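You operate a simulated robot arm through the tools that you are given. There is no shell and no other tool.

Carry out the task below with a simulated robot arm. There is one attempt and no reset: what you move stays moved.

TASK
Put things in order on the rear of the trailer bed. At the end: the brown carton (marked "FUSES") from the rear of the trailer bed is in the upper blue bin; the black rubber buffer from the rear of the trailer bed stands where the brown carton stood; the grey hub cap from the rear of the trailer bed stands where the black rubber buffer stood; the orange marker post stands where the grey hub cap stood; whatever was shut is shut again. Leave all else as you found it, and nothing knocked over.

Only the result counts: the job must be done as asked and must still hold three seconds after the hand-in. Knocking over, shifting, dropping, spilling or breaking anything else fails it. Lids that push on must go on centred and level and be pressed home; caps that screw on are set level and turned clockwise until they are tight.

THE ROBOT
A 6-joint arm with a two-finger parallel gripper, fixed in place. Base frame: the origin is at the foot of the arm, x ahead of it, y to its left, z up; the work surface is at about z = 0. Units: mm, degrees, N and s.
With the tool pointing down near the work surface it reaches from about 120 to 500 mm from the base axis. Its first joint turns from -72.0 to 72.0 degrees. Payload 0.65 kg.
Tool frame: the origin (TCP) lies between the finger pads and is the grasp point; the fingertips stand 25 mm ahead of it; z points along the fingers, y is the line along which they close. The gripper opens to 76 mm. The fingers are 18 mm wide and 10 mm thick; the gripper's body (36 by 78 mm) begins 45 mm behind the TCP.
Orientation is told as [roll, pitch, yaw] about the base's x, y, z axes, in that order, counted from this pose: with the fingers straight down and closing along the base's y, the tool's x points along the base's -x, its y along +y and its z along -z.

THE INTERFACE
- The arm moves only by the tool play_rows. Its argument "targets" is a list of rows, each a list of 2 entries, a list of its own where there are three numbers: the shift along the tool's x, y, z in units of 400 mm (1.0 is 400 mm), then the turn, a rotation vector about the tool's x, y, z in units of 90 degrees (1.0 is 90 degrees). In form: [[[tx, ty, tz], [rx, ry, rz]], ...]. A call has 1 to 20 rows; each row is the pose to reach, as a shift and turn from the pose commanded when the call began, along the tool's axes at that moment. "fingers" is the closure, from 0 (fully open) to 1 (shut), set as the call begins (left out, the last holds). A call with a number of a shift or a turn outside -1 to 1 is refused whole. Each row takes 0.2 s and may step no farther than 50 mm and 8.6 degrees from the row before; otherwise, or with a gripper value out of range, the whole call is refused. Where a pose cannot be reached the arm comes as near as it can. A force on the tool above 40 N (or 10 N above the force at the start of the call, whichever is more), or a blocked arm, ends the call early, and 0.2 s more pass. The fingers move at their own pace (about 108 mm/s each) and stop on an object; they squeeze with about 26 N. The grip force told is the motor's: it shows also when the fingers shut on nothing. Time passes only in rows, and 0.2 s behind the last, so rows that repeat a pose let the fingers close. The reply holds the time, the measured pose of the TCP, the force on the tool along the base axes, the opening and the grip force, in the units named above and with some noise, with the torque about the TCP (base axes, N m) and any sound that the robot's microphone picked up.
- Cameras (640 x 400 px; columns grow to the right, rows downward): "scene" is fixed at [69, 291.2, 397.3]; the picture's right is [-0.59, -0.81, 0.00], its down [-0.53, 0.38, -0.76] and it looks along [0.62, -0.44, -0.65] (base axes); focal length 214 px, centre (320, 200). "wrist" rides on the gripper at [58, 11, -81] in the tool frame; the picture's right is [-0.18, 0.98, 0.00], its down [-0.75, -0.14, -0.64] and it looks along [-0.63, -0.12, 0.77] (tool axes); focal length 243 px, centre (320, 200). There is no depth. A picture from a camera that has moved, and an enlarged one, comes with that camera's place and axes in the base frame and with its lens.
- capture(camera): a new picture of that camera. No time passes.
- zoom(camera, box): a new picture of the part [left, top, right, bottom] of that camera's present view, enlarged. No time passes.
- hand_in(): hands the job in; it is judged then, once.

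Places have to be worked out from the pictures, the camera data and where the tool is seen. Open the gripper and draw the arm clear of the work before you hand the job in, unless the task says otherwise.

The tools are called after "Emit:" as a command line: name --argument value ..., lists and objects as JSON in quotes. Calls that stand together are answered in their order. play_rows: Moves the arm, as the interface text tells. Its arguments: {"type":"object","properties":{"targets":{"type":"array"},"fingers":{"type":"number"}},"required":["targets"]} The other tools are called the same way: capture (camera) takes a picture; zoom (camera, box) takes an enlarged picture of a part of a camera's view; hand_in () hands the job in.

At the start:

```text
time_s: 0.0
tcp_pos: [222.7, -15.0, 272.5]
tcp_rot: [0.0, -0.1, -0.1]
wrist_force: [0.3, 0.1, 0.1]
ft_torque: [0.02, 0.03, 0.02]
width: 75.8
gripper_force: 0.0
```

scene: 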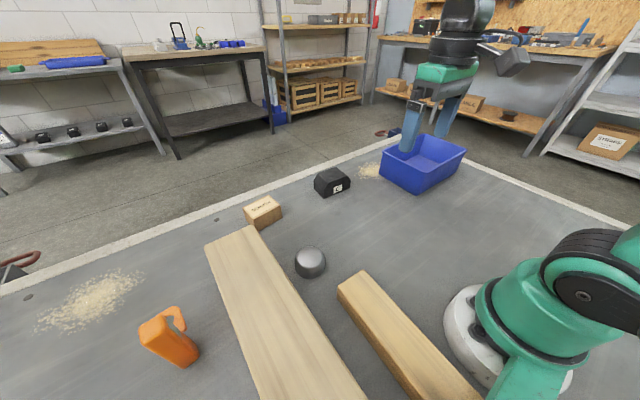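
wrist: 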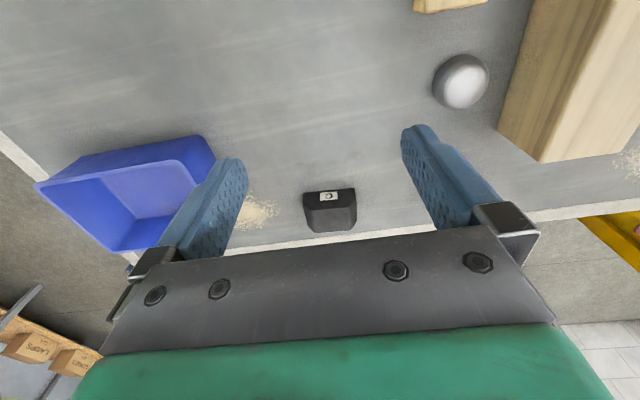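

I'll start by looking closely at the scene from both cameras before moving anything.

Emit:
zoom --camera "scene" --box '[200, 140, 400, 265]'

Emit:
zoom --camera "scene" --box '[340, 100, 500, 200]'

Emit:
zoom --camera "scene" --box '[80, 240, 400, 400]'

Emit:
zoom --camera "wrist" --box '[0, 100, 320, 300]'

Emit:
zoom --camera "wrist" --box '[380, 0, 640, 163]'

```text
3.20 times, centred on (300, 202) of scene
camera zoom: at [69.0, 291.2, 397.3], right [-0.59, -0.81, 0.0], down [-0.53, 0.38, -0.76], along [0.62, -0.44, -0.65], focal length 686 px, centre (384, 192)
```

zoom: 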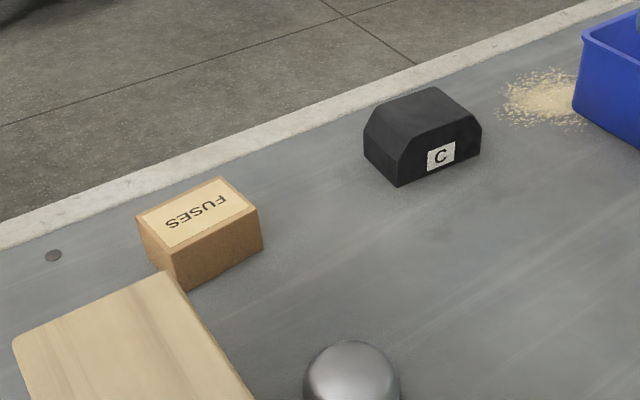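

```text
4.00 times, centred on (420, 150) of scene
camera zoom: at [69.0, 291.2, 397.3], right [-0.59, -0.81, 0.0], down [-0.53, 0.38, -0.76], along [0.62, -0.44, -0.65], focal length 858 px, centre (-80, 400)
```

zoom: 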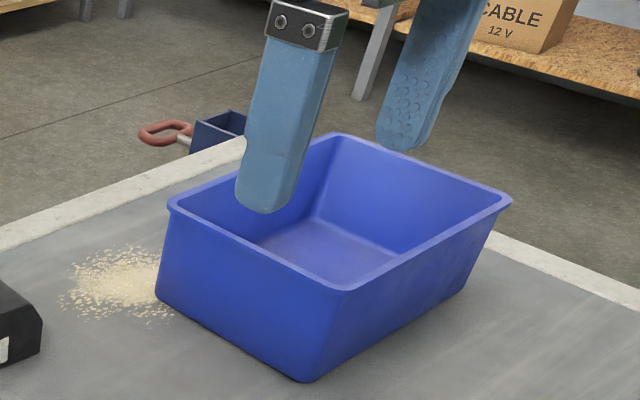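

```text
2.00 times, centred on (240, 320) of scene
camera zoom: at [69.0, 291.2, 397.3], right [-0.59, -0.81, 0.0], down [-0.53, 0.38, -0.76], along [0.62, -0.44, -0.65], focal length 429 px, centre (480, -40)
```

zoom: 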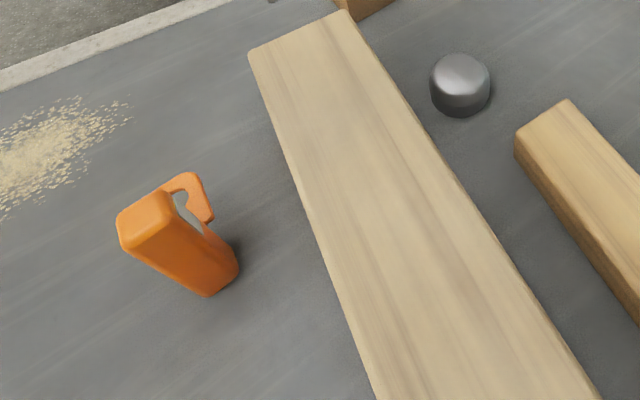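

```text
2.00 times, centred on (160, 200) of wrist
camera zoom: at [164.1, -3.8, 353.8], right [0.18, 0.98, 0.0], down [0.75, -0.14, 0.64], along [0.63, -0.12, -0.77], focal length 485 px, centre (640, 200)
```

zoom: 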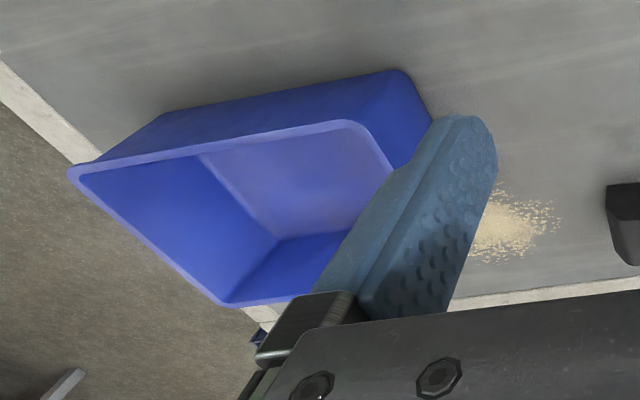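

```text
2.45 times, centred on (510, 82) of wrist
camera zoom: at [164.1, -3.8, 353.8], right [0.18, 0.98, 0.0], down [0.75, -0.14, 0.64], along [0.63, -0.12, -0.77], focal length 595 px, centre (-146, 491)
```

zoom: 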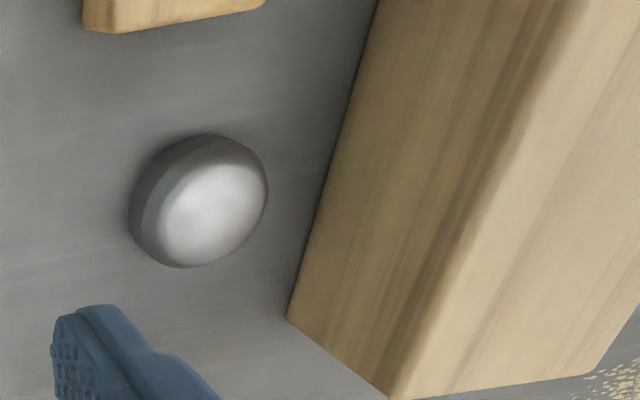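

I see one blue bin on the bed so far; "upper" may imply a second one, so I'll check the rest of the view for other bins and shut containers.

Emit:
zoom --camera "scene" --box '[440, 140, 640, 265]'

Emit:
zoom --camera "scene" --box '[0, 230, 200, 355]'

Emit:
zoom --camera "scene" --box '[360, 100, 440, 150]'

Emit:
zoom --camera "scene" --box '[240, 0, 440, 125]'

Emit:
zoom --camera "wrist" --box '[440, 100, 640, 300]'

Emit:
zoom --camera "wrist" --box '[0, 230, 200, 400]'

```text
3.20 times, centred on (540, 202) of scene
camera zoom: at [69.0, 291.2, 397.3], right [-0.59, -0.81, 0.0], down [-0.53, 0.38, -0.76], along [0.62, -0.44, -0.65], focal length 686 px, centre (-384, 192)
```

zoom: 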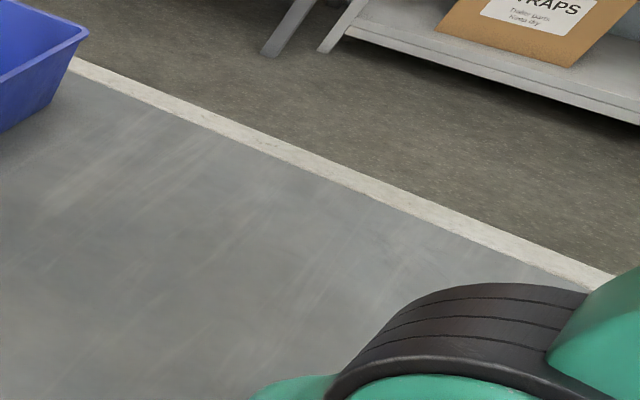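

```text
3.20 times, centred on (100, 292) of scene
camera zoom: at [69.0, 291.2, 397.3], right [-0.59, -0.81, 0.0], down [-0.53, 0.38, -0.76], along [0.62, -0.44, -0.65], focal length 686 px, centre (1024, -96)
```

zoom: 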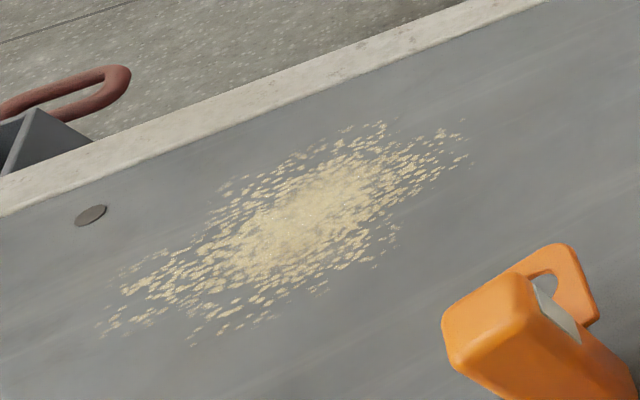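

```text
8.00 times, centred on (400, 125) of scene
camera zoom: at [69.0, 291.2, 397.3], right [-0.59, -0.81, 0.0], down [-0.53, 0.38, -0.76], along [0.62, -0.44, -0.65], focal length 1716 px, centre (-320, 800)
```

zoom: 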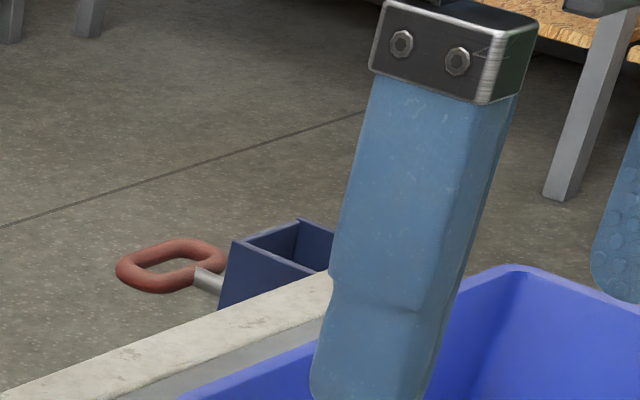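

```text
3.20 times, centred on (340, 62) of scene
camera zoom: at [69.0, 291.2, 397.3], right [-0.59, -0.81, 0.0], down [-0.53, 0.38, -0.76], along [0.62, -0.44, -0.65], focal length 686 px, centre (256, 640)
```

zoom: 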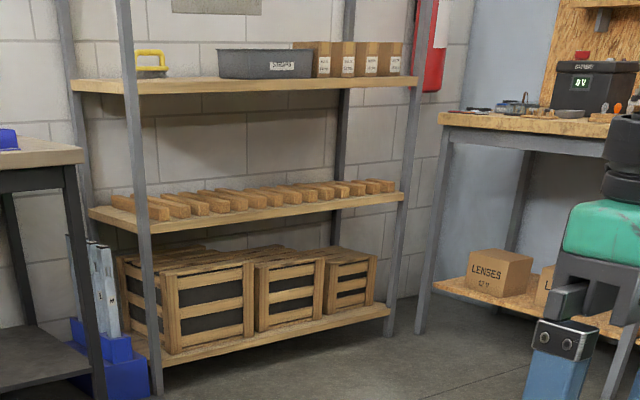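

```text
2.00 times, centred on (540, 200) of wrist
camera zoom: at [164.1, -3.8, 353.8], right [0.18, 0.98, 0.0], down [0.75, -0.14, 0.64], along [0.63, -0.12, -0.77], focal length 485 px, centre (-120, 200)
```

zoom: 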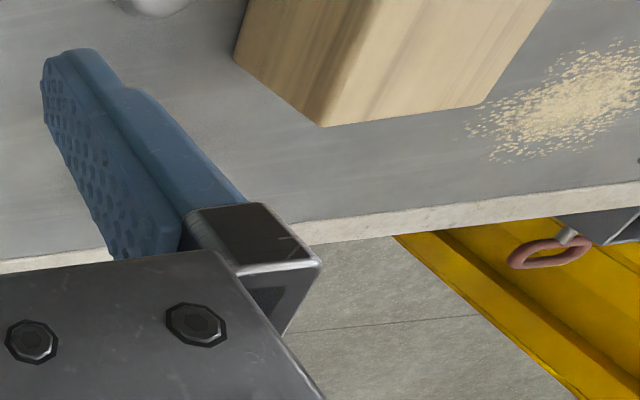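

```text
2.35 times, centred on (100, 315) of wrist
camera zoom: at [164.1, -3.8, 353.8], right [0.18, 0.98, 0.0], down [0.75, -0.14, 0.64], along [0.63, -0.12, -0.77], focal length 571 px, centre (838, -71)
```

zoom: 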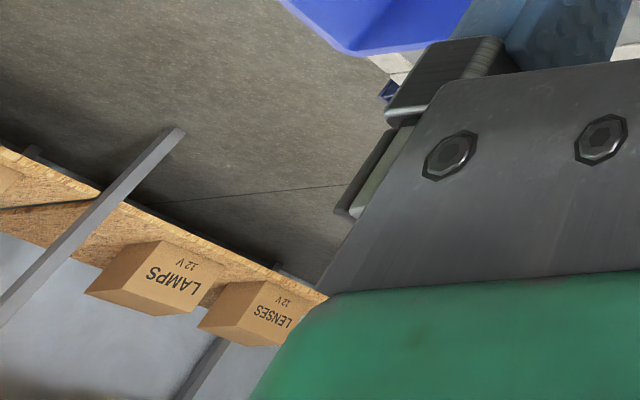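

The bin sits at about x 295–440, y −220 to −430, the carton near (472, 178), the buffer near (455, −40), the cap near (280, 160) and the post near (262, 400). I'll raise the arm and swing it toward the bin to look inside and check whether there are two bins.

Emit:
play_rows --targets '[[[0, -0.06, -0.03], [0, 0, 0.088]], [[0, -0.12, -0.06], [0, 0, 0.176]], [[0, -0.18, -0.09], [0, 0, 0.264]], [[0, -0.24, -0.12], [0, 0, 0.352]], [[0, -0.3, -0.15], [0, 0, 0.44]]]' --fingers 0

Emit:
capture --camera "wrist"

Emit:
capture --camera "scene"

```text
time_s: 1.2
tcp_pos: [222.9, -134.5, 331.2]
tcp_rot: [0.1, 0.1, -39.7]
wrist_force: [-0.2, 0.4, 0.1]
ft_torque: [0.0, -0.03, 0.0]
width: 76.1
gripper_force: 0.0
```

```text
taken
camera wrist: at [184.0, -88.3, 412.3], right [0.77, 0.64, 0.0], down [0.49, -0.59, 0.64], along [0.41, -0.49, -0.77], focal length 243 px, centre (320, 200)
```

wrist: 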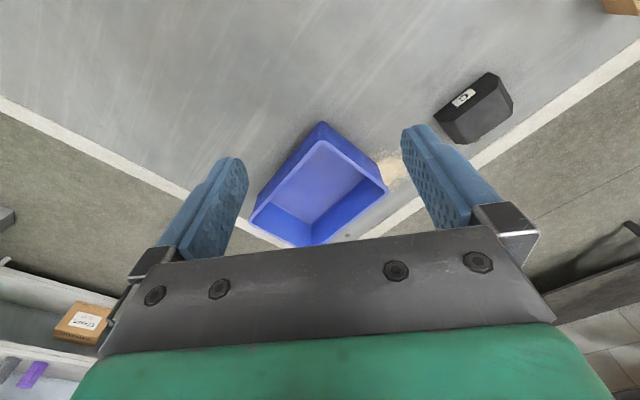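

```text
taken
```

scene: 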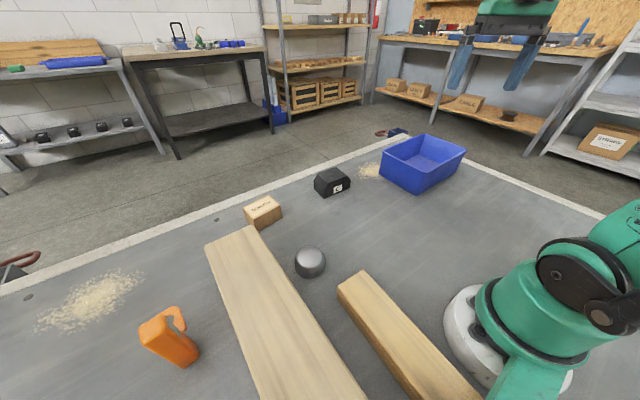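

The bin appears empty; I'll zoom in to see whether it's one bin or two nested ones.

Emit:
zoom --camera "wrist" --box '[240, 110, 400, 250]'

Emit:
zoom --camera "scene" --box '[350, 110, 490, 200]'

Emit:
zoom --camera "wrist" --box '[420, 60, 530, 150]'

```text
2.86 times, centred on (320, 180) of wrist
camera zoom: at [184.0, -88.3, 412.3], right [0.77, 0.64, 0.0], down [0.49, -0.59, 0.64], along [0.41, -0.49, -0.77], focal length 693 px, centre (320, 257)
```

zoom: 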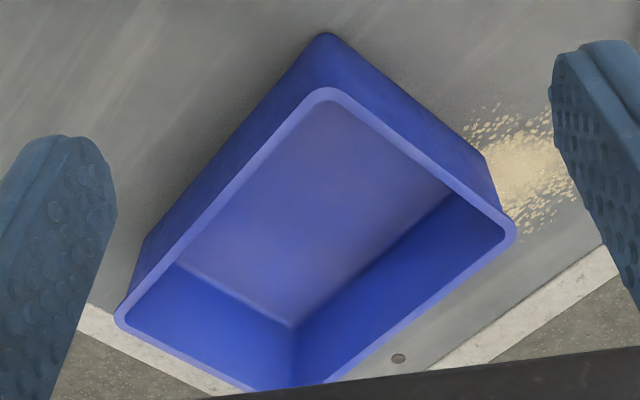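

```text
4.44 times, centred on (420, 155) of scene
camera zoom: at [69.0, 291.3, 397.3], right [-0.59, -0.81, 0.0], down [-0.53, 0.38, -0.76], along [0.62, -0.44, -0.65], focal length 953 px, centre (-124, 400)
```

zoom: 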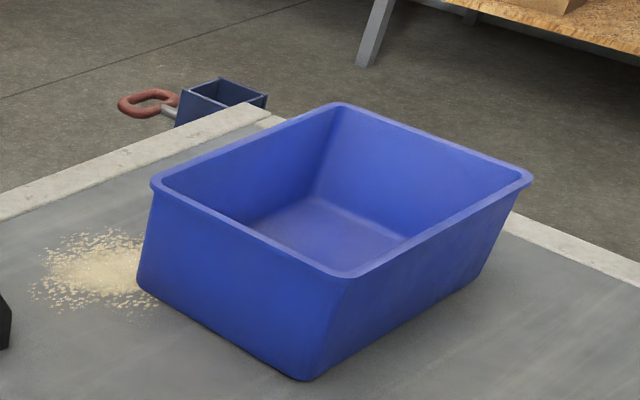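

```text
4.44 times, centred on (475, 105) of wrist
camera zoom: at [184.0, -88.3, 412.3], right [0.77, 0.64, 0.0], down [0.49, -0.59, 0.64], along [0.41, -0.49, -0.77], focal length 1078 px, centre (-369, 622)
```

zoom: 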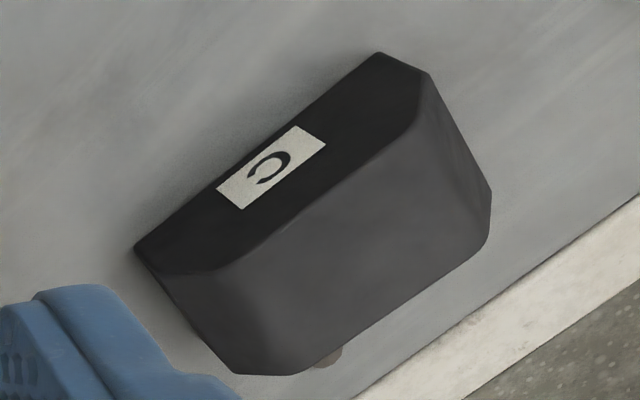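

It is a single empty bin (rim about 153 × 223 mm, centre near (370, −327), rim about 70 mm high). Next I'll move above the carton and turn back to yaw 0 for a closer look at its exact place and angle.

Emit:
play_rows --targets '[[[0.0092, 0.1078, 0.0316], [0, 0, -0.055]], [[0.0184, 0.2155, 0.0631], [0, 0, -0.11]], [[0.0277, 0.3233, 0.0947], [0, 0, -0.165]], [[0.0369, 0.431, 0.1262], [0, 0, -0.22]], [[0.0461, 0.5388, 0.1578], [0, 0, -0.275]], [[0.0553, 0.6465, 0.1894], [0, 0, -0.33]], [[0.0646, 0.7543, 0.2209], [0, 0, -0.385]], [[0.0738, 0.862, 0.2525], [0, 0, -0.44]]]'

Emit:
capture --camera "wrist"

Emit:
capture --camera "scene"

```text
time_s: 3.0
tcp_pos: [419.1, 150.3, 231.7]
tcp_rot: [0.1, -0.2, 0.0]
wrist_force: [0.2, -1.3, 0.3]
ft_torque: [0.02, 0.02, 0.03]
width: 76.0
gripper_force: 0.1
```

```text
taken
camera wrist: at [360.1, 160.9, 312.3], right [0.18, 0.98, 0.0], down [0.75, -0.14, 0.64], along [0.63, -0.12, -0.77], focal length 243 px, centre (320, 200)
```

wrist: 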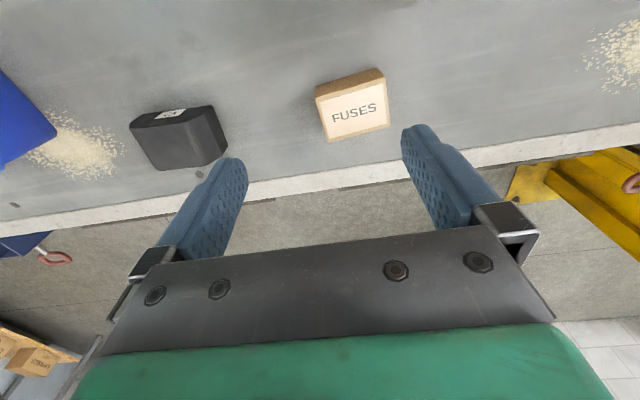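

```text
taken
```

scene: 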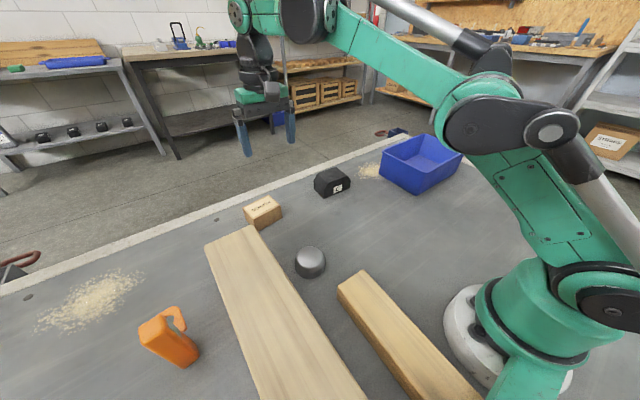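

The arm hovers above the carton's near side. I'll zoom in on the carton to measure its corners.

Emit:
zoom --camera "wrist" --box '[290, 40, 418, 160]'

Emit:
zoom --camera "wrist" --box '[110, 80, 260, 190]'

Emit:
zoom --camera "wrist" --box '[0, 220, 120, 400]'

```text
3.33 times, centred on (354, 100) of wrist
camera zoom: at [360.1, 160.9, 312.3], right [0.18, 0.98, 0.0], down [0.75, -0.14, 0.64], along [0.63, -0.12, -0.77], focal length 809 px, centre (207, 533)
```

zoom: 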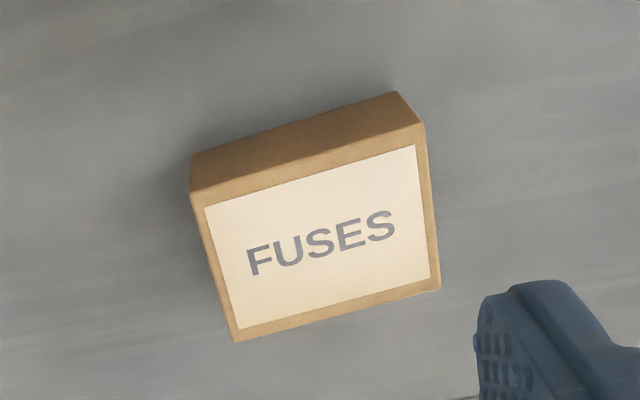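

```text
3.64 times, centred on (185, 135) of wrist
camera zoom: at [360.1, 160.9, 312.3], right [0.18, 0.98, 0.0], down [0.75, -0.14, 0.64], along [0.63, -0.12, -0.77], focal length 882 px, centre (811, 436)
```

zoom: 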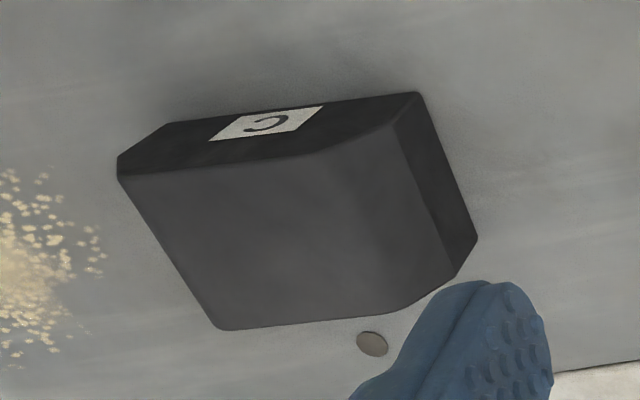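

```text
2.22 times, centred on (60, 310) of wrist
camera zoom: at [360.1, 160.9, 312.3], right [0.18, 0.98, 0.0], down [0.75, -0.14, 0.64], along [0.63, -0.12, -0.77], focal length 539 px, centre (898, -44)
```

zoom: 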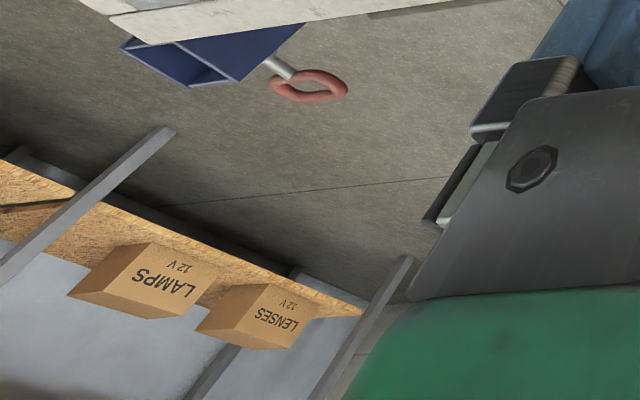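

The carton measures about 74 × 54 × 44 mm, centred near (464, 180), turned about +5.6°. The buffer is about 93 × 56 × 50 mm, centred near (464.5, −40), turned about −3.4°. I'll move over the carton and turn the gripper so it closes along the carton's short side.

Emit:
play_rows --targets '[[[-0.0188, 0.0125, 0.0338], [0, 0, -0.0889]], [[-0.0375, 0.025, 0.0675], [0, 0, -0.1778]], [[-0.0563, 0.0375, 0.1013], [0, 0, -0.2667]], [[-0.075, 0.05, 0.135], [0, 0, -0.3556]], [[-0.0938, 0.0625, 0.1688], [0, 0, -0.4444]], [[-0.1108, 0.0762, 0.2025], [0, 0, -0.5333]]]'

Emit:
play_rows --targets '[[[0, 0, 0], [0, 0, -0.0889]], [[0, 0, 0], [0, 0, -0.1778]], [[0, 0, 0], [0, 0, -0.2667]], [[0, 0, 0], [0, 0, -0.3556]], [[0, 0, 0], [0, 0, -0.4444]], [[0, 0, 0], [0, 0, -0.5289]]]'

Emit:
capture --camera "wrist"

Emit:
capture --camera "scene"

```text
time_s: 4.4
tcp_pos: [450.5, 174.9, 145.2]
tcp_rot: [0.0, -0.1, 48.1]
wrist_force: [0.5, -0.2, -0.6]
ft_torque: [0.02, 0.01, 0.01]
width: 75.9
gripper_force: 0.0
out of reach, approached as far as the arm can: row 3, 4, 5, 6
```

```text
time_s: 5.8
tcp_pos: [451.5, 175.9, 145.5]
tcp_rot: [-0.1, 0.1, 95.9]
wrist_force: [0.1, 0.2, -0.9]
ft_torque: [-0.01, 0.01, 0.0]
width: 76.1
gripper_force: 0.1
```

```text
taken
camera wrist: at [445.0, 115.5, 227.8], right [-1.0, 0.08, 0.0], down [0.06, 0.76, 0.64], along [0.06, 0.64, -0.77], focal length 243 px, centre (320, 200)
```

wrist: 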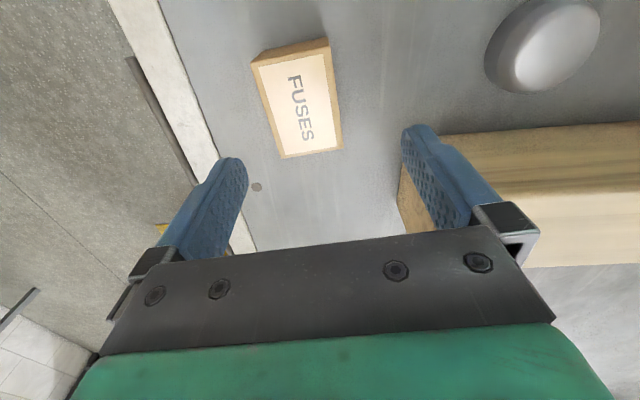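

```text
taken
```

scene: 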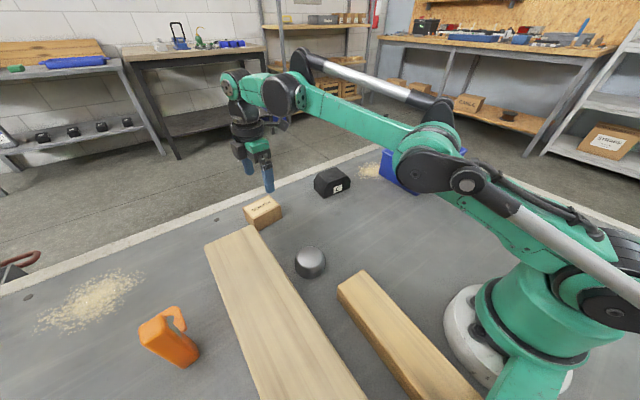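

The arm is at its reach limit at this height (about 484 mm out); lower down it should reach a little farther. I'll refine the carton's position from this near view before descending.

Emit:
zoom --camera "wrist" --box '[220, 20, 380, 180]'

Emit:
zoom --camera "wrist" --box '[380, 0, 640, 160]'

```text
2.50 times, centred on (300, 100) of wrist
camera zoom: at [445.0, 115.5, 227.8], right [-1.0, 0.08, 0.0], down [0.06, 0.76, 0.64], along [0.06, 0.64, -0.77], focal length 606 px, centre (370, 450)
```

zoom: 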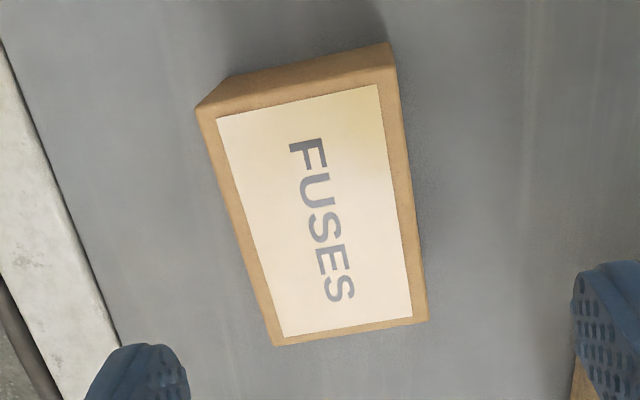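

```text
2.46 times, centred on (510, 80) of wrist
camera zoom: at [445.0, 115.5, 227.8], right [-1.0, 0.08, 0.0], down [0.06, 0.76, 0.64], along [0.06, 0.64, -0.77], focal length 597 px, centre (-148, 495)
```

zoom: 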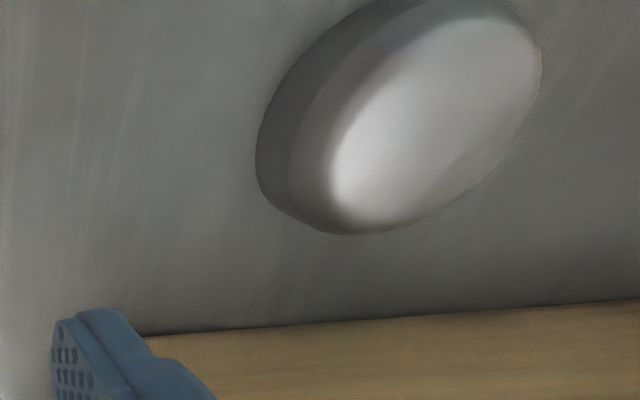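

The carton's position is confirmed: centre (463.7, 180.2), yaw about 5.5°. I'll descend to z≈85 while moving out to its centre, then check the reach.

Emit:
play_rows --targets '[[[0, 0, 0.05], [0, 0, 0]], [[-0.0038, -0.0157, 0.1], [0, 0, 0]], [[-0.0076, -0.0314, 0.15], [0, 0, 0.0044]], [[-0.0076, -0.0314, 0.15], [0, 0, 0.0044]]]'

Emit:
capture --camera "wrist"

```text
time_s: 6.8
tcp_pos: [463.4, 179.3, 87.9]
tcp_rot: [-0.1, 0.0, 95.3]
wrist_force: [0.0, 1.2, -0.1]
ft_torque: [-0.01, -0.01, -0.03]
width: 76.0
gripper_force: 0.2
```

```text
taken
camera wrist: at [457.1, 119.3, 168.9], right [-1.0, 0.09, 0.0], down [0.07, 0.76, 0.64], along [0.06, 0.64, -0.77], focal length 243 px, centre (320, 200)
```

wrist: 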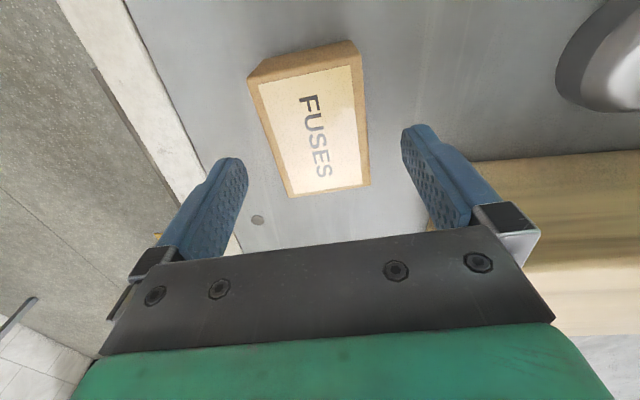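

The gripper is centred over the carton with clearance on both sides. I'll descend to about z=29.

Emit:
play_rows --targets '[[[0, 0, 0.04], [0, 0, 0]], [[0, 0, 0.08], [0, 0, 0]], [[0, 0, 0.115], [0, 0, 0]], [[0, 0, 0.14], [0, 0, 0]], [[0, 0, 0.14], [0, 0, 0]]]'

Emit:
capture --camera "wrist"

Emit:
zoom --camera "scene" --box '[200, 120, 360, 240]'

```text
time_s: 8.0
tcp_pos: [464.6, 179.2, 30.7]
tcp_rot: [-0.1, 0.1, 95.2]
wrist_force: [0.0, -0.2, -0.6]
ft_torque: [-0.03, 0.02, -0.02]
width: 76.1
gripper_force: 0.0
```

```text
taken
camera wrist: at [457.1, 120.0, 112.2], right [-1.0, 0.09, 0.0], down [0.07, 0.76, 0.64], along [0.06, 0.64, -0.77], focal length 243 px, centre (320, 200)
```

wrist: 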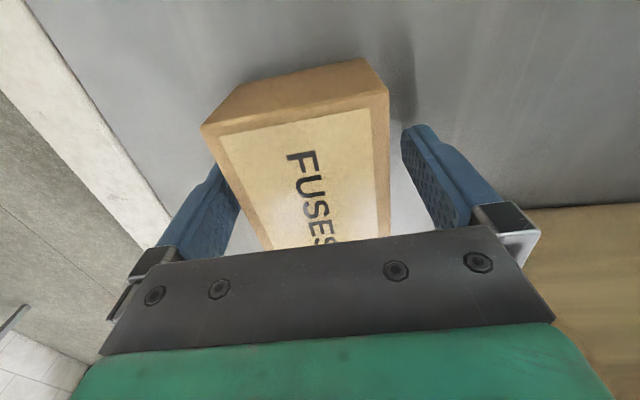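

```text
3.33 times, centred on (280, 180) of scene
camera zoom: at [69.0, 291.2, 397.3], right [-0.59, -0.81, 0.0], down [-0.53, 0.38, -0.76], along [0.62, -0.44, -0.65], focal length 715 px, centre (453, 267)
```

zoom: 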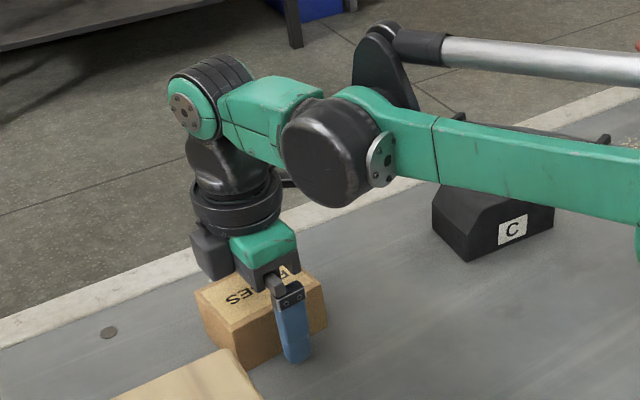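

The fingers straddle the carton, so I'll close the grip.

Emit:
play_rows --targets '[[[0, 0, 0], [0, 0, 0]], [[0, 0, 0], [0, 0, 0]], [[0, 0, 0], [0, 0, 0]]]' --fingers 1

Emit:
capture --camera "wrist"

```text
time_s: 8.8
tcp_pos: [462.9, 179.2, 31.6]
tcp_rot: [0.0, 0.0, 95.1]
wrist_force: [-0.2, 1.0, -0.4]
ft_torque: [-0.01, -0.04, 0.0]
width: 54.5
gripper_force: 26.0
```

```text
taken
camera wrist: at [457.1, 120.0, 112.4], right [-1.0, 0.09, 0.0], down [0.07, 0.76, 0.64], along [0.06, 0.64, -0.77], focal length 243 px, centre (320, 200)
```

wrist: 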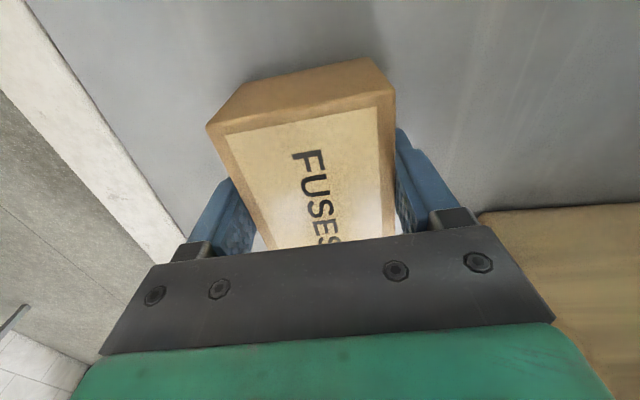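

The grip holds at 54.5 mm wide with 26 N. I'll lift straight up about 48 mm and check the carton comes along.

Emit:
play_rows --targets '[[[0, 0, -0.02], [0, 0, 0]], [[0, 0, -0.05], [0, 0, 0]], [[0, 0, -0.09], [0, 0, 0]], [[0, 0, -0.125], [0, 0, 0]]]'

Emit:
capture --camera "scene"

```text
time_s: 9.8
tcp_pos: [463.8, 179.1, 81.8]
tcp_rot: [-0.1, 0.0, 95.1]
wrist_force: [0.8, 0.9, -0.2]
ft_torque: [0.03, -0.04, -0.02]
width: 54.4
gripper_force: 25.7
```

```text
taken
```

scene: 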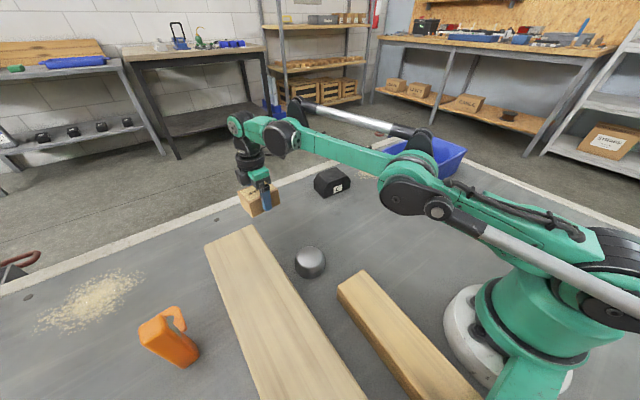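

The carton is lifted clean. Next I'll pull inward and up to z=150, then swing toward the bin.

Emit:
play_rows --targets '[[[0.019, 0.0592, -0.0571], [0, 0, 0]], [[0.0381, 0.1185, -0.1142], [0, 0, 0]], [[0.0571, 0.1777, -0.1713], [0, 0, 0]], [[0.171, 0.1956, -0.1713], [0, 0, 0.0333]], [[0.2849, 0.2134, -0.1713], [0, 0, 0.0667]], [[0.3987, 0.2313, -0.1713], [0, 0, 0.1]], [[0.5126, 0.2491, -0.1713], [0, 0, 0.1333]], [[0.6265, 0.267, -0.1713], [0, 0, 0.1667]]]'

Emit:
capture --camera "scene"

```text
time_s: 11.6
tcp_pos: [379.2, -81.0, 150.7]
tcp_rot: [-0.1, -0.1, 80.1]
wrist_force: [-0.3, 0.6, -1.0]
ft_torque: [0.0, 0.02, 0.02]
width: 54.5
gripper_force: 26.0
```

```text
taken
```

scene: 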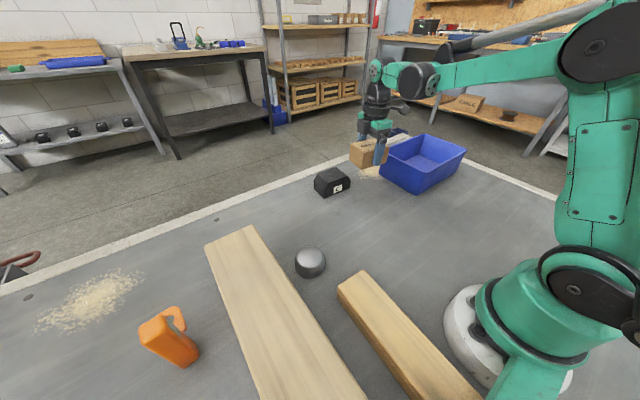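

The carton is still held firmly. I'll continue over the bin to about (358, −305) at the same height.

Emit:
play_rows --targets '[[[0.1125, -0.0085, 0], [0, 0, 0.0333]], [[0.2251, -0.017, 0], [0, 0, 0.0667]], [[0.3376, -0.0256, 0], [0, 0, 0.1]], [[0.4502, -0.0341, 0], [0, 0, 0.1333]], [[0.5627, -0.0426, 0], [0, 0, 0.1667]], [[0.5627, -0.0426, 0], [0, 0, 0.1667]]]'

Emit:
capture --camera "wrist"

Emit:
capture --camera "scene"

```text
time_s: 13.0
tcp_pos: [356.9, -304.5, 148.7]
tcp_rot: [-0.1, -0.1, 65.3]
wrist_force: [0.5, 0.2, -0.8]
ft_torque: [0.01, 0.0, 0.0]
width: 54.5
gripper_force: 26.7
```

```text
taken
camera wrist: at [322.5, -353.1, 230.1], right [-0.81, 0.58, 0.0], down [0.44, 0.62, 0.64], along [0.37, 0.52, -0.76], focal length 243 px, centre (320, 200)
```

wrist: 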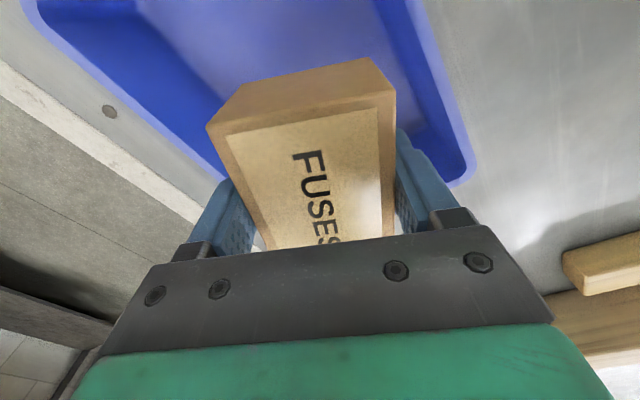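

```text
taken
```

scene: 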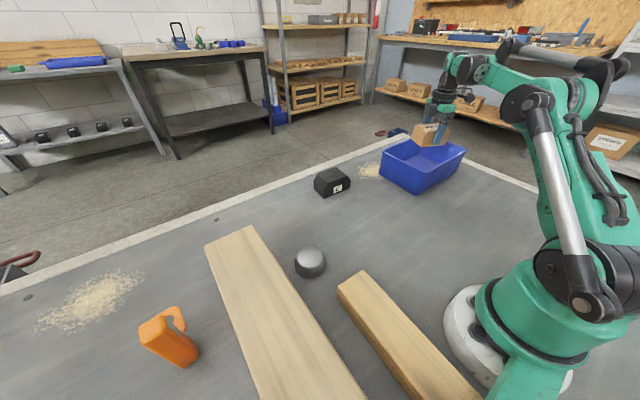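

The carton hangs above the bin near its centre. I'll shift slightly inward toward the bin's centre and lower to z≈85, then check clearances.

Emit:
play_rows --targets '[[[0.0049, -0.0133, 0.05], [0, 0, 0]], [[0.0098, -0.0265, 0.1], [0, 0, 0]], [[0.0098, -0.0265, 0.16], [0, 0, 0]], [[0.0098, -0.0265, 0.16], [0, 0, 0]]]'

Emit:
capture --camera "wrist"

Emit:
zoom --camera "scene" --box '[350, 80, 510, 200]'

```text
time_s: 14.0
tcp_pos: [366.9, -311.7, 85.0]
tcp_rot: [-0.1, -0.1, 65.2]
wrist_force: [0.2, 0.1, -0.8]
ft_torque: [-0.05, -0.02, 0.0]
width: 54.2
gripper_force: 26.0
```

```text
taken
camera wrist: at [331.8, -359.5, 165.9], right [-0.82, 0.58, 0.0], down [0.44, 0.62, 0.64], along [0.37, 0.52, -0.76], focal length 243 px, centre (320, 200)
```

wrist: 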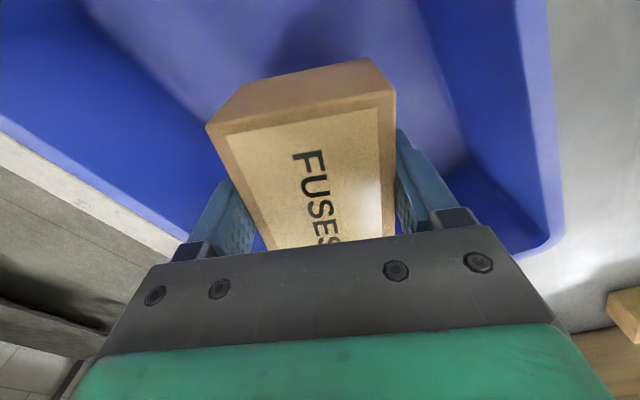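

```text
3.33 times, centred on (430, 140) of scene
camera zoom: at [69.0, 291.2, 397.3], right [-0.59, -0.81, 0.0], down [-0.53, 0.38, -0.76], along [0.62, -0.44, -0.65], focal length 715 px, centre (-47, 400)
```

zoom: 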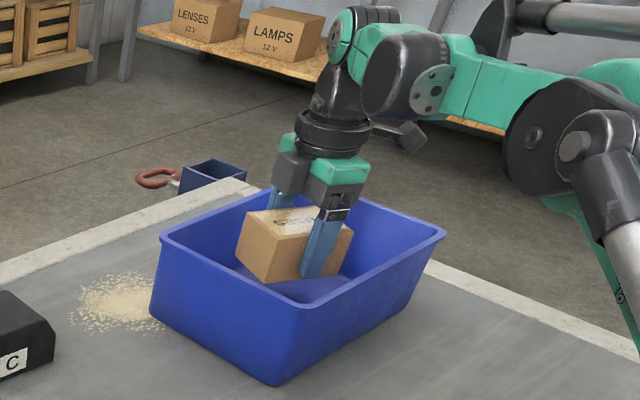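

The carton is inside the bin's rim with margin on all sides. I'll lower it another 44 mm in small steps, to just above the floor of the bin.

Emit:
play_rows --targets '[[[0, 0, 0.03], [0, 0, 0]], [[0, 0, 0.06], [0, 0, 0]], [[0, 0, 0.085], [0, 0, 0]], [[0, 0, 0.1], [0, 0, 0]], [[0, 0, 0.11], [0, 0, 0]], [[0, 0, 0.11], [0, 0, 0]]]'

Emit:
capture --camera "wrist"

Emit:
zoom --camera "scene" --box '[350, 80, 510, 200]'

```text
time_s: 15.4
tcp_pos: [366.3, -312.3, 41.4]
tcp_rot: [-0.1, -0.1, 65.1]
wrist_force: [-0.5, -0.1, -0.8]
ft_torque: [0.0, -0.01, -0.01]
width: 54.4
gripper_force: 26.4
```

```text
taken
camera wrist: at [331.3, -360.4, 121.8], right [-0.82, 0.58, 0.0], down [0.44, 0.62, 0.64], along [0.37, 0.52, -0.76], focal length 243 px, centre (320, 200)
```

wrist: 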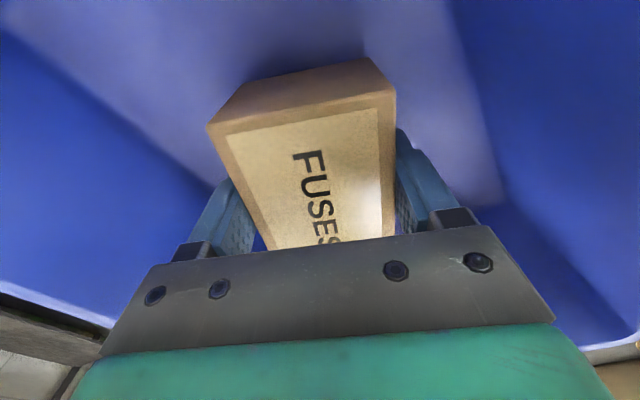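

```text
3.33 times, centred on (430, 140) of scene
camera zoom: at [69.0, 291.2, 397.3], right [-0.59, -0.81, 0.0], down [-0.53, 0.38, -0.76], along [0.62, -0.44, -0.65], focal length 715 px, centre (-47, 400)
```

zoom: 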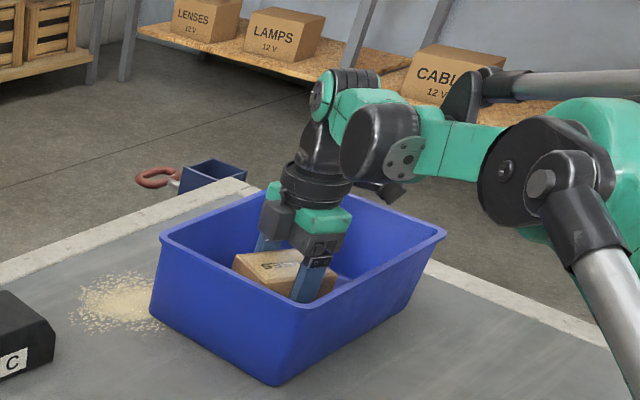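

No contact force yet. I'll creep down 6 mm in small steps, watching for contact.

Emit:
play_rows --targets '[[[0, 0, 0.005], [0, 0, 0]], [[0, 0, 0.01], [0, 0, 0]], [[0, 0, 0.01], [0, 0, 0]]]'

Emit:
play_rows --targets '[[[0, 0, 0.0025], [0, 0, 0]], [[0, 0, 0.005], [0, 0, 0]], [[0, 0, 0.005], [0, 0, 0]]]'

```text
time_s: 16.2
tcp_pos: [366.7, -311.7, 37.3]
tcp_rot: [0.0, -0.1, 65.2]
wrist_force: [0.0, 0.6, 0.6]
ft_torque: [-0.02, -0.02, -0.02]
width: 54.2
gripper_force: 25.9
```

```text
time_s: 17.0
tcp_pos: [365.1, -312.6, 34.2]
tcp_rot: [-0.1, -0.1, 65.2]
wrist_force: [0.2, -0.4, -1.7]
ft_torque: [0.01, 0.0, 0.0]
width: 53.9
gripper_force: 26.2
```

The carton is a few millimetres or less from the bin floor, so I'll open the gripper there.

Emit:
play_rows --targets '[[[0, 0, 0], [0, 0, 0]], [[0, 0, 0], [0, 0, 0]], [[0, 0, 0], [0, 0, 0]]]' --fingers 0

Emit:
capture --camera "wrist"

```text
time_s: 17.8
tcp_pos: [366.5, -312.3, 35.4]
tcp_rot: [-0.1, -0.1, 65.2]
wrist_force: [-0.4, -0.6, -0.2]
ft_torque: [-0.01, -0.03, 0.01]
width: 76.1
gripper_force: 0.0
```

```text
taken
camera wrist: at [330.9, -360.6, 116.5], right [-0.82, 0.58, 0.0], down [0.44, 0.62, 0.64], along [0.37, 0.52, -0.76], focal length 243 px, centre (320, 200)
```

wrist: 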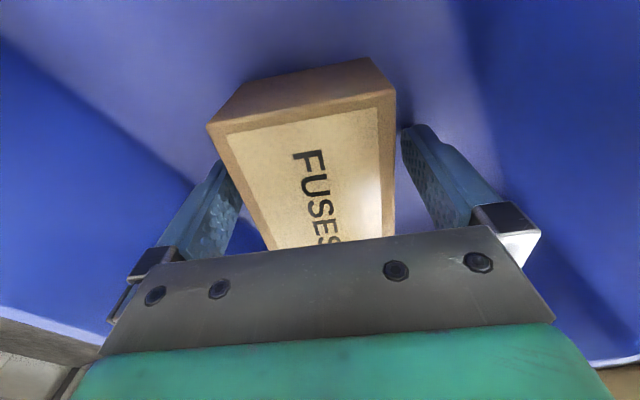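

The carton rests in the bin and the fingers are clear of it. I'll lift straight up.

Emit:
play_rows --targets '[[[0, 0, -0.04], [0, 0, 0]], [[0, 0, -0.1], [0, 0, 0]], [[0, 0, -0.18], [0, 0, 0]], [[0, 0, -0.27], [0, 0, 0]], [[0, 0, -0.28], [0, 0, 0]]]'

Emit:
capture --camera "wrist"

Emit:
capture --camera "scene"

```text
time_s: 19.0
tcp_pos: [365.8, -312.3, 147.0]
tcp_rot: [-0.1, -0.1, 65.2]
wrist_force: [-1.0, -0.1, -0.2]
ft_torque: [0.01, 0.02, -0.04]
width: 75.9
gripper_force: 0.0
```

```text
taken
camera wrist: at [330.4, -361.1, 228.5], right [-0.82, 0.58, 0.0], down [0.44, 0.62, 0.64], along [0.37, 0.52, -0.76], focal length 243 px, centre (320, 200)
```

wrist: 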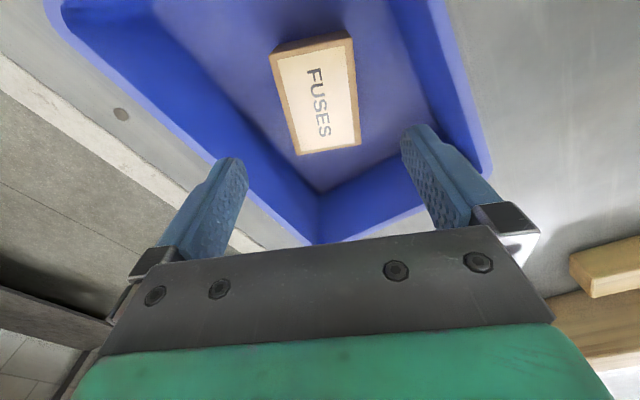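

```text
taken
```

scene: 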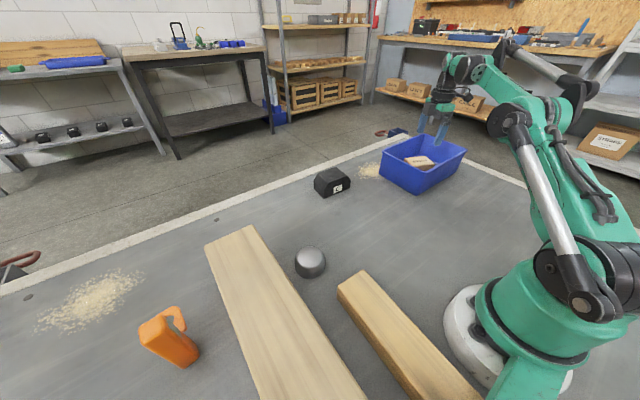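

The carton lies flat in the bin. Next I'll move above the buffer at about (464.5, −40) with the gripper closing across its short side (yaw 86.6).

Emit:
play_rows --targets '[[[-0.1031, 0.0088, -0.001], [0, 0, -0.034]], [[-0.2061, 0.0176, -0.002], [0, 0, -0.068]], [[-0.3092, 0.0264, -0.003], [0, 0, -0.102]], [[-0.4123, 0.0351, -0.0045], [0, 0, -0.136]], [[-0.5154, 0.0439, -0.0055], [0, 0, -0.17]], [[-0.6184, 0.0527, -0.0065], [0, 0, -0.204]], [[-0.7215, 0.0615, -0.0075], [0, 0, -0.2378]], [[-0.7215, 0.0615, -0.0075], [0, 0, -0.2378]]]'

Emit:
capture --camera "wrist"

Emit:
zoom --camera "wrist" --box '[220, 20, 420, 180]'

```text
time_s: 20.8
tcp_pos: [467.2, -39.0, 150.1]
tcp_rot: [-0.2, -0.1, 86.5]
wrist_force: [-0.1, 0.4, -0.1]
ft_torque: [0.03, 0.0, 0.01]
width: 76.0
gripper_force: 0.0
```

```text
taken
camera wrist: at [451.5, -96.0, 231.9], right [-0.97, 0.24, 0.0], down [0.18, 0.74, 0.64], along [0.16, 0.62, -0.77], focal length 243 px, centre (320, 200)
```

wrist: 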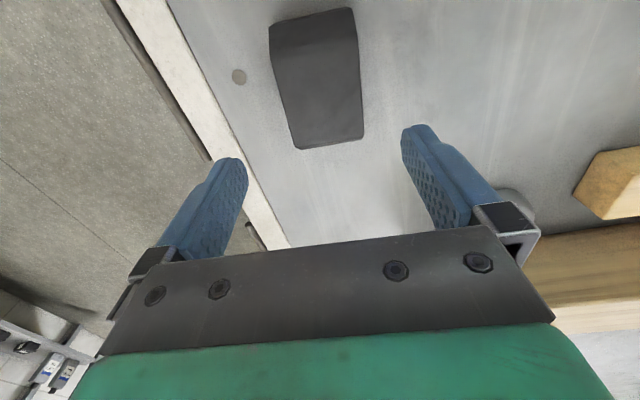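

```text
2.50 times, centred on (320, 100) of wrist
camera zoom: at [451.5, -96.0, 231.9], right [-0.97, 0.24, 0.0], down [0.18, 0.74, 0.64], along [0.16, 0.62, -0.77], focal length 606 px, centre (320, 450)
```

zoom: 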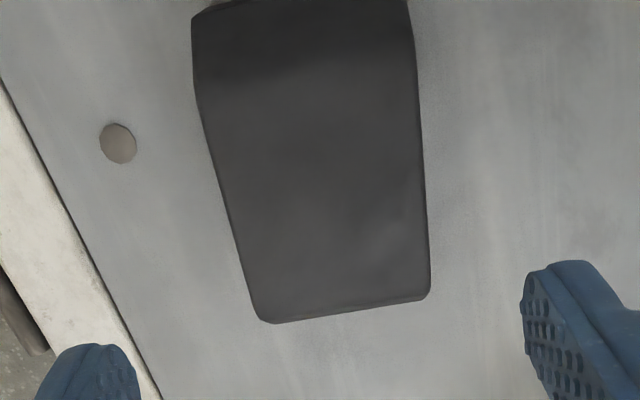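

From this view the buffer's centre is near (464.4, −40.5), width about 59 mm, yaw about −4°. I'll trim the position by 2 mm and descend to z≈85 to check alignment.

Emit:
play_rows --targets '[[[0.0043, 0.005, 0.05], [0, 0, 0.003]], [[0.0043, 0.005, 0.1], [0, 0, 0.003]], [[0.0043, 0.005, 0.16], [0, 0, 0.003]], [[0.0043, 0.005, 0.16], [0, 0, 0.003]]]'

Emit:
capture --camera "wrist"

Emit:
zoom --camera "scene" --box '[270, 110, 400, 210]'

```text
time_s: 21.8
tcp_pos: [463.3, -40.3, 87.1]
tcp_rot: [-0.1, 0.0, 86.3]
wrist_force: [0.3, 0.0, 0.4]
ft_torque: [0.0, 0.0, 0.0]
width: 75.8
gripper_force: 0.2
```

```text
taken
camera wrist: at [448.4, -98.6, 168.1], right [-0.97, 0.25, 0.0], down [0.19, 0.74, 0.64], along [0.16, 0.62, -0.77], focal length 243 px, centre (320, 200)
```

wrist: 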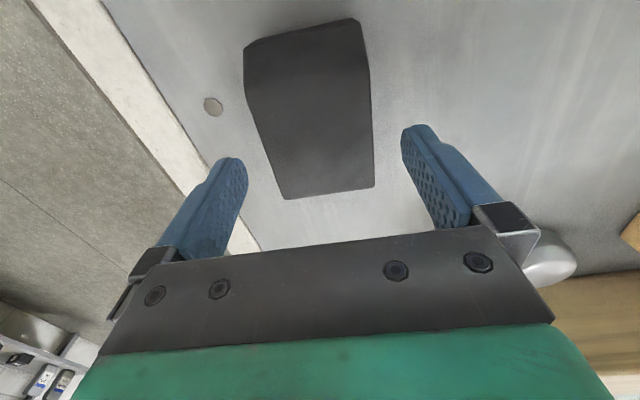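

```text
4.00 times, centred on (335, 160) of scene
camera zoom: at [69.0, 291.2, 397.3], right [-0.59, -0.81, 0.0], down [-0.53, 0.38, -0.76], along [0.62, -0.44, -0.65], focal length 858 px, centre (260, 360)
```

zoom: 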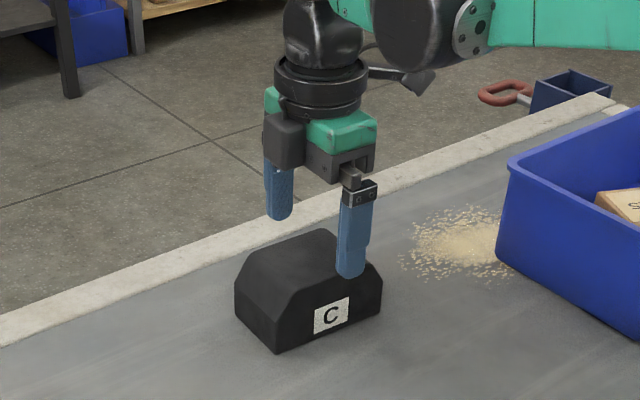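

The buffer sits between the fingers with clearance on both sides, so I'll descend to grip height.

Emit:
play_rows --targets '[[[0, 0, 0.04], [0, 0, 0]], [[0, 0, 0.08], [0, 0, 0]], [[0, 0, 0.115], [0, 0, 0]], [[0, 0, 0.1425], [0, 0, 0]], [[0, 0, 0.1425], [0, 0, 0]]]'

Emit:
capture --camera "wrist"

Emit:
zoom --camera "scene" --box '[270, 110, 400, 210]'

```text
time_s: 23.0
tcp_pos: [463.1, -42.2, 29.2]
tcp_rot: [-0.1, -0.1, 86.3]
wrist_force: [-0.6, 0.1, 0.4]
ft_torque: [0.02, 0.02, 0.01]
width: 76.1
gripper_force: 0.0
```

```text
taken
camera wrist: at [448.5, -99.5, 110.4], right [-0.97, 0.25, 0.0], down [0.19, 0.74, 0.64], along [0.16, 0.62, -0.77], focal length 243 px, centre (320, 200)
```

wrist: 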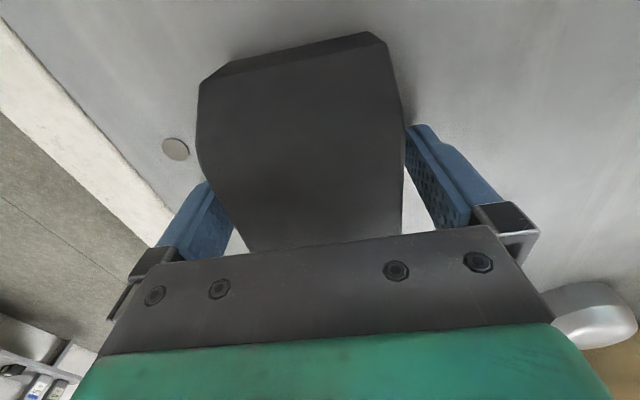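

```text
4.00 times, centred on (335, 160) of scene
camera zoom: at [69.0, 291.2, 397.3], right [-0.59, -0.81, 0.0], down [-0.53, 0.38, -0.76], along [0.62, -0.44, -0.65], focal length 858 px, centre (260, 360)
```

zoom: 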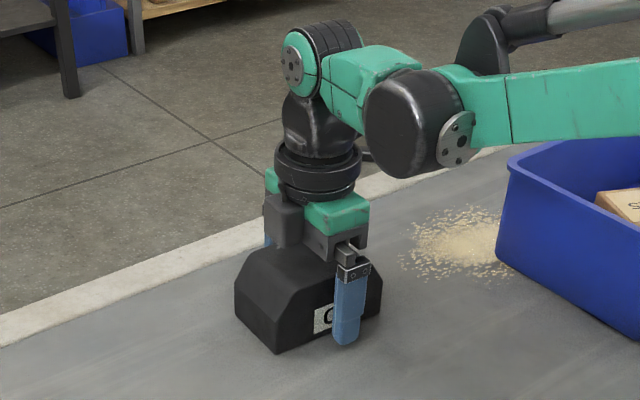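

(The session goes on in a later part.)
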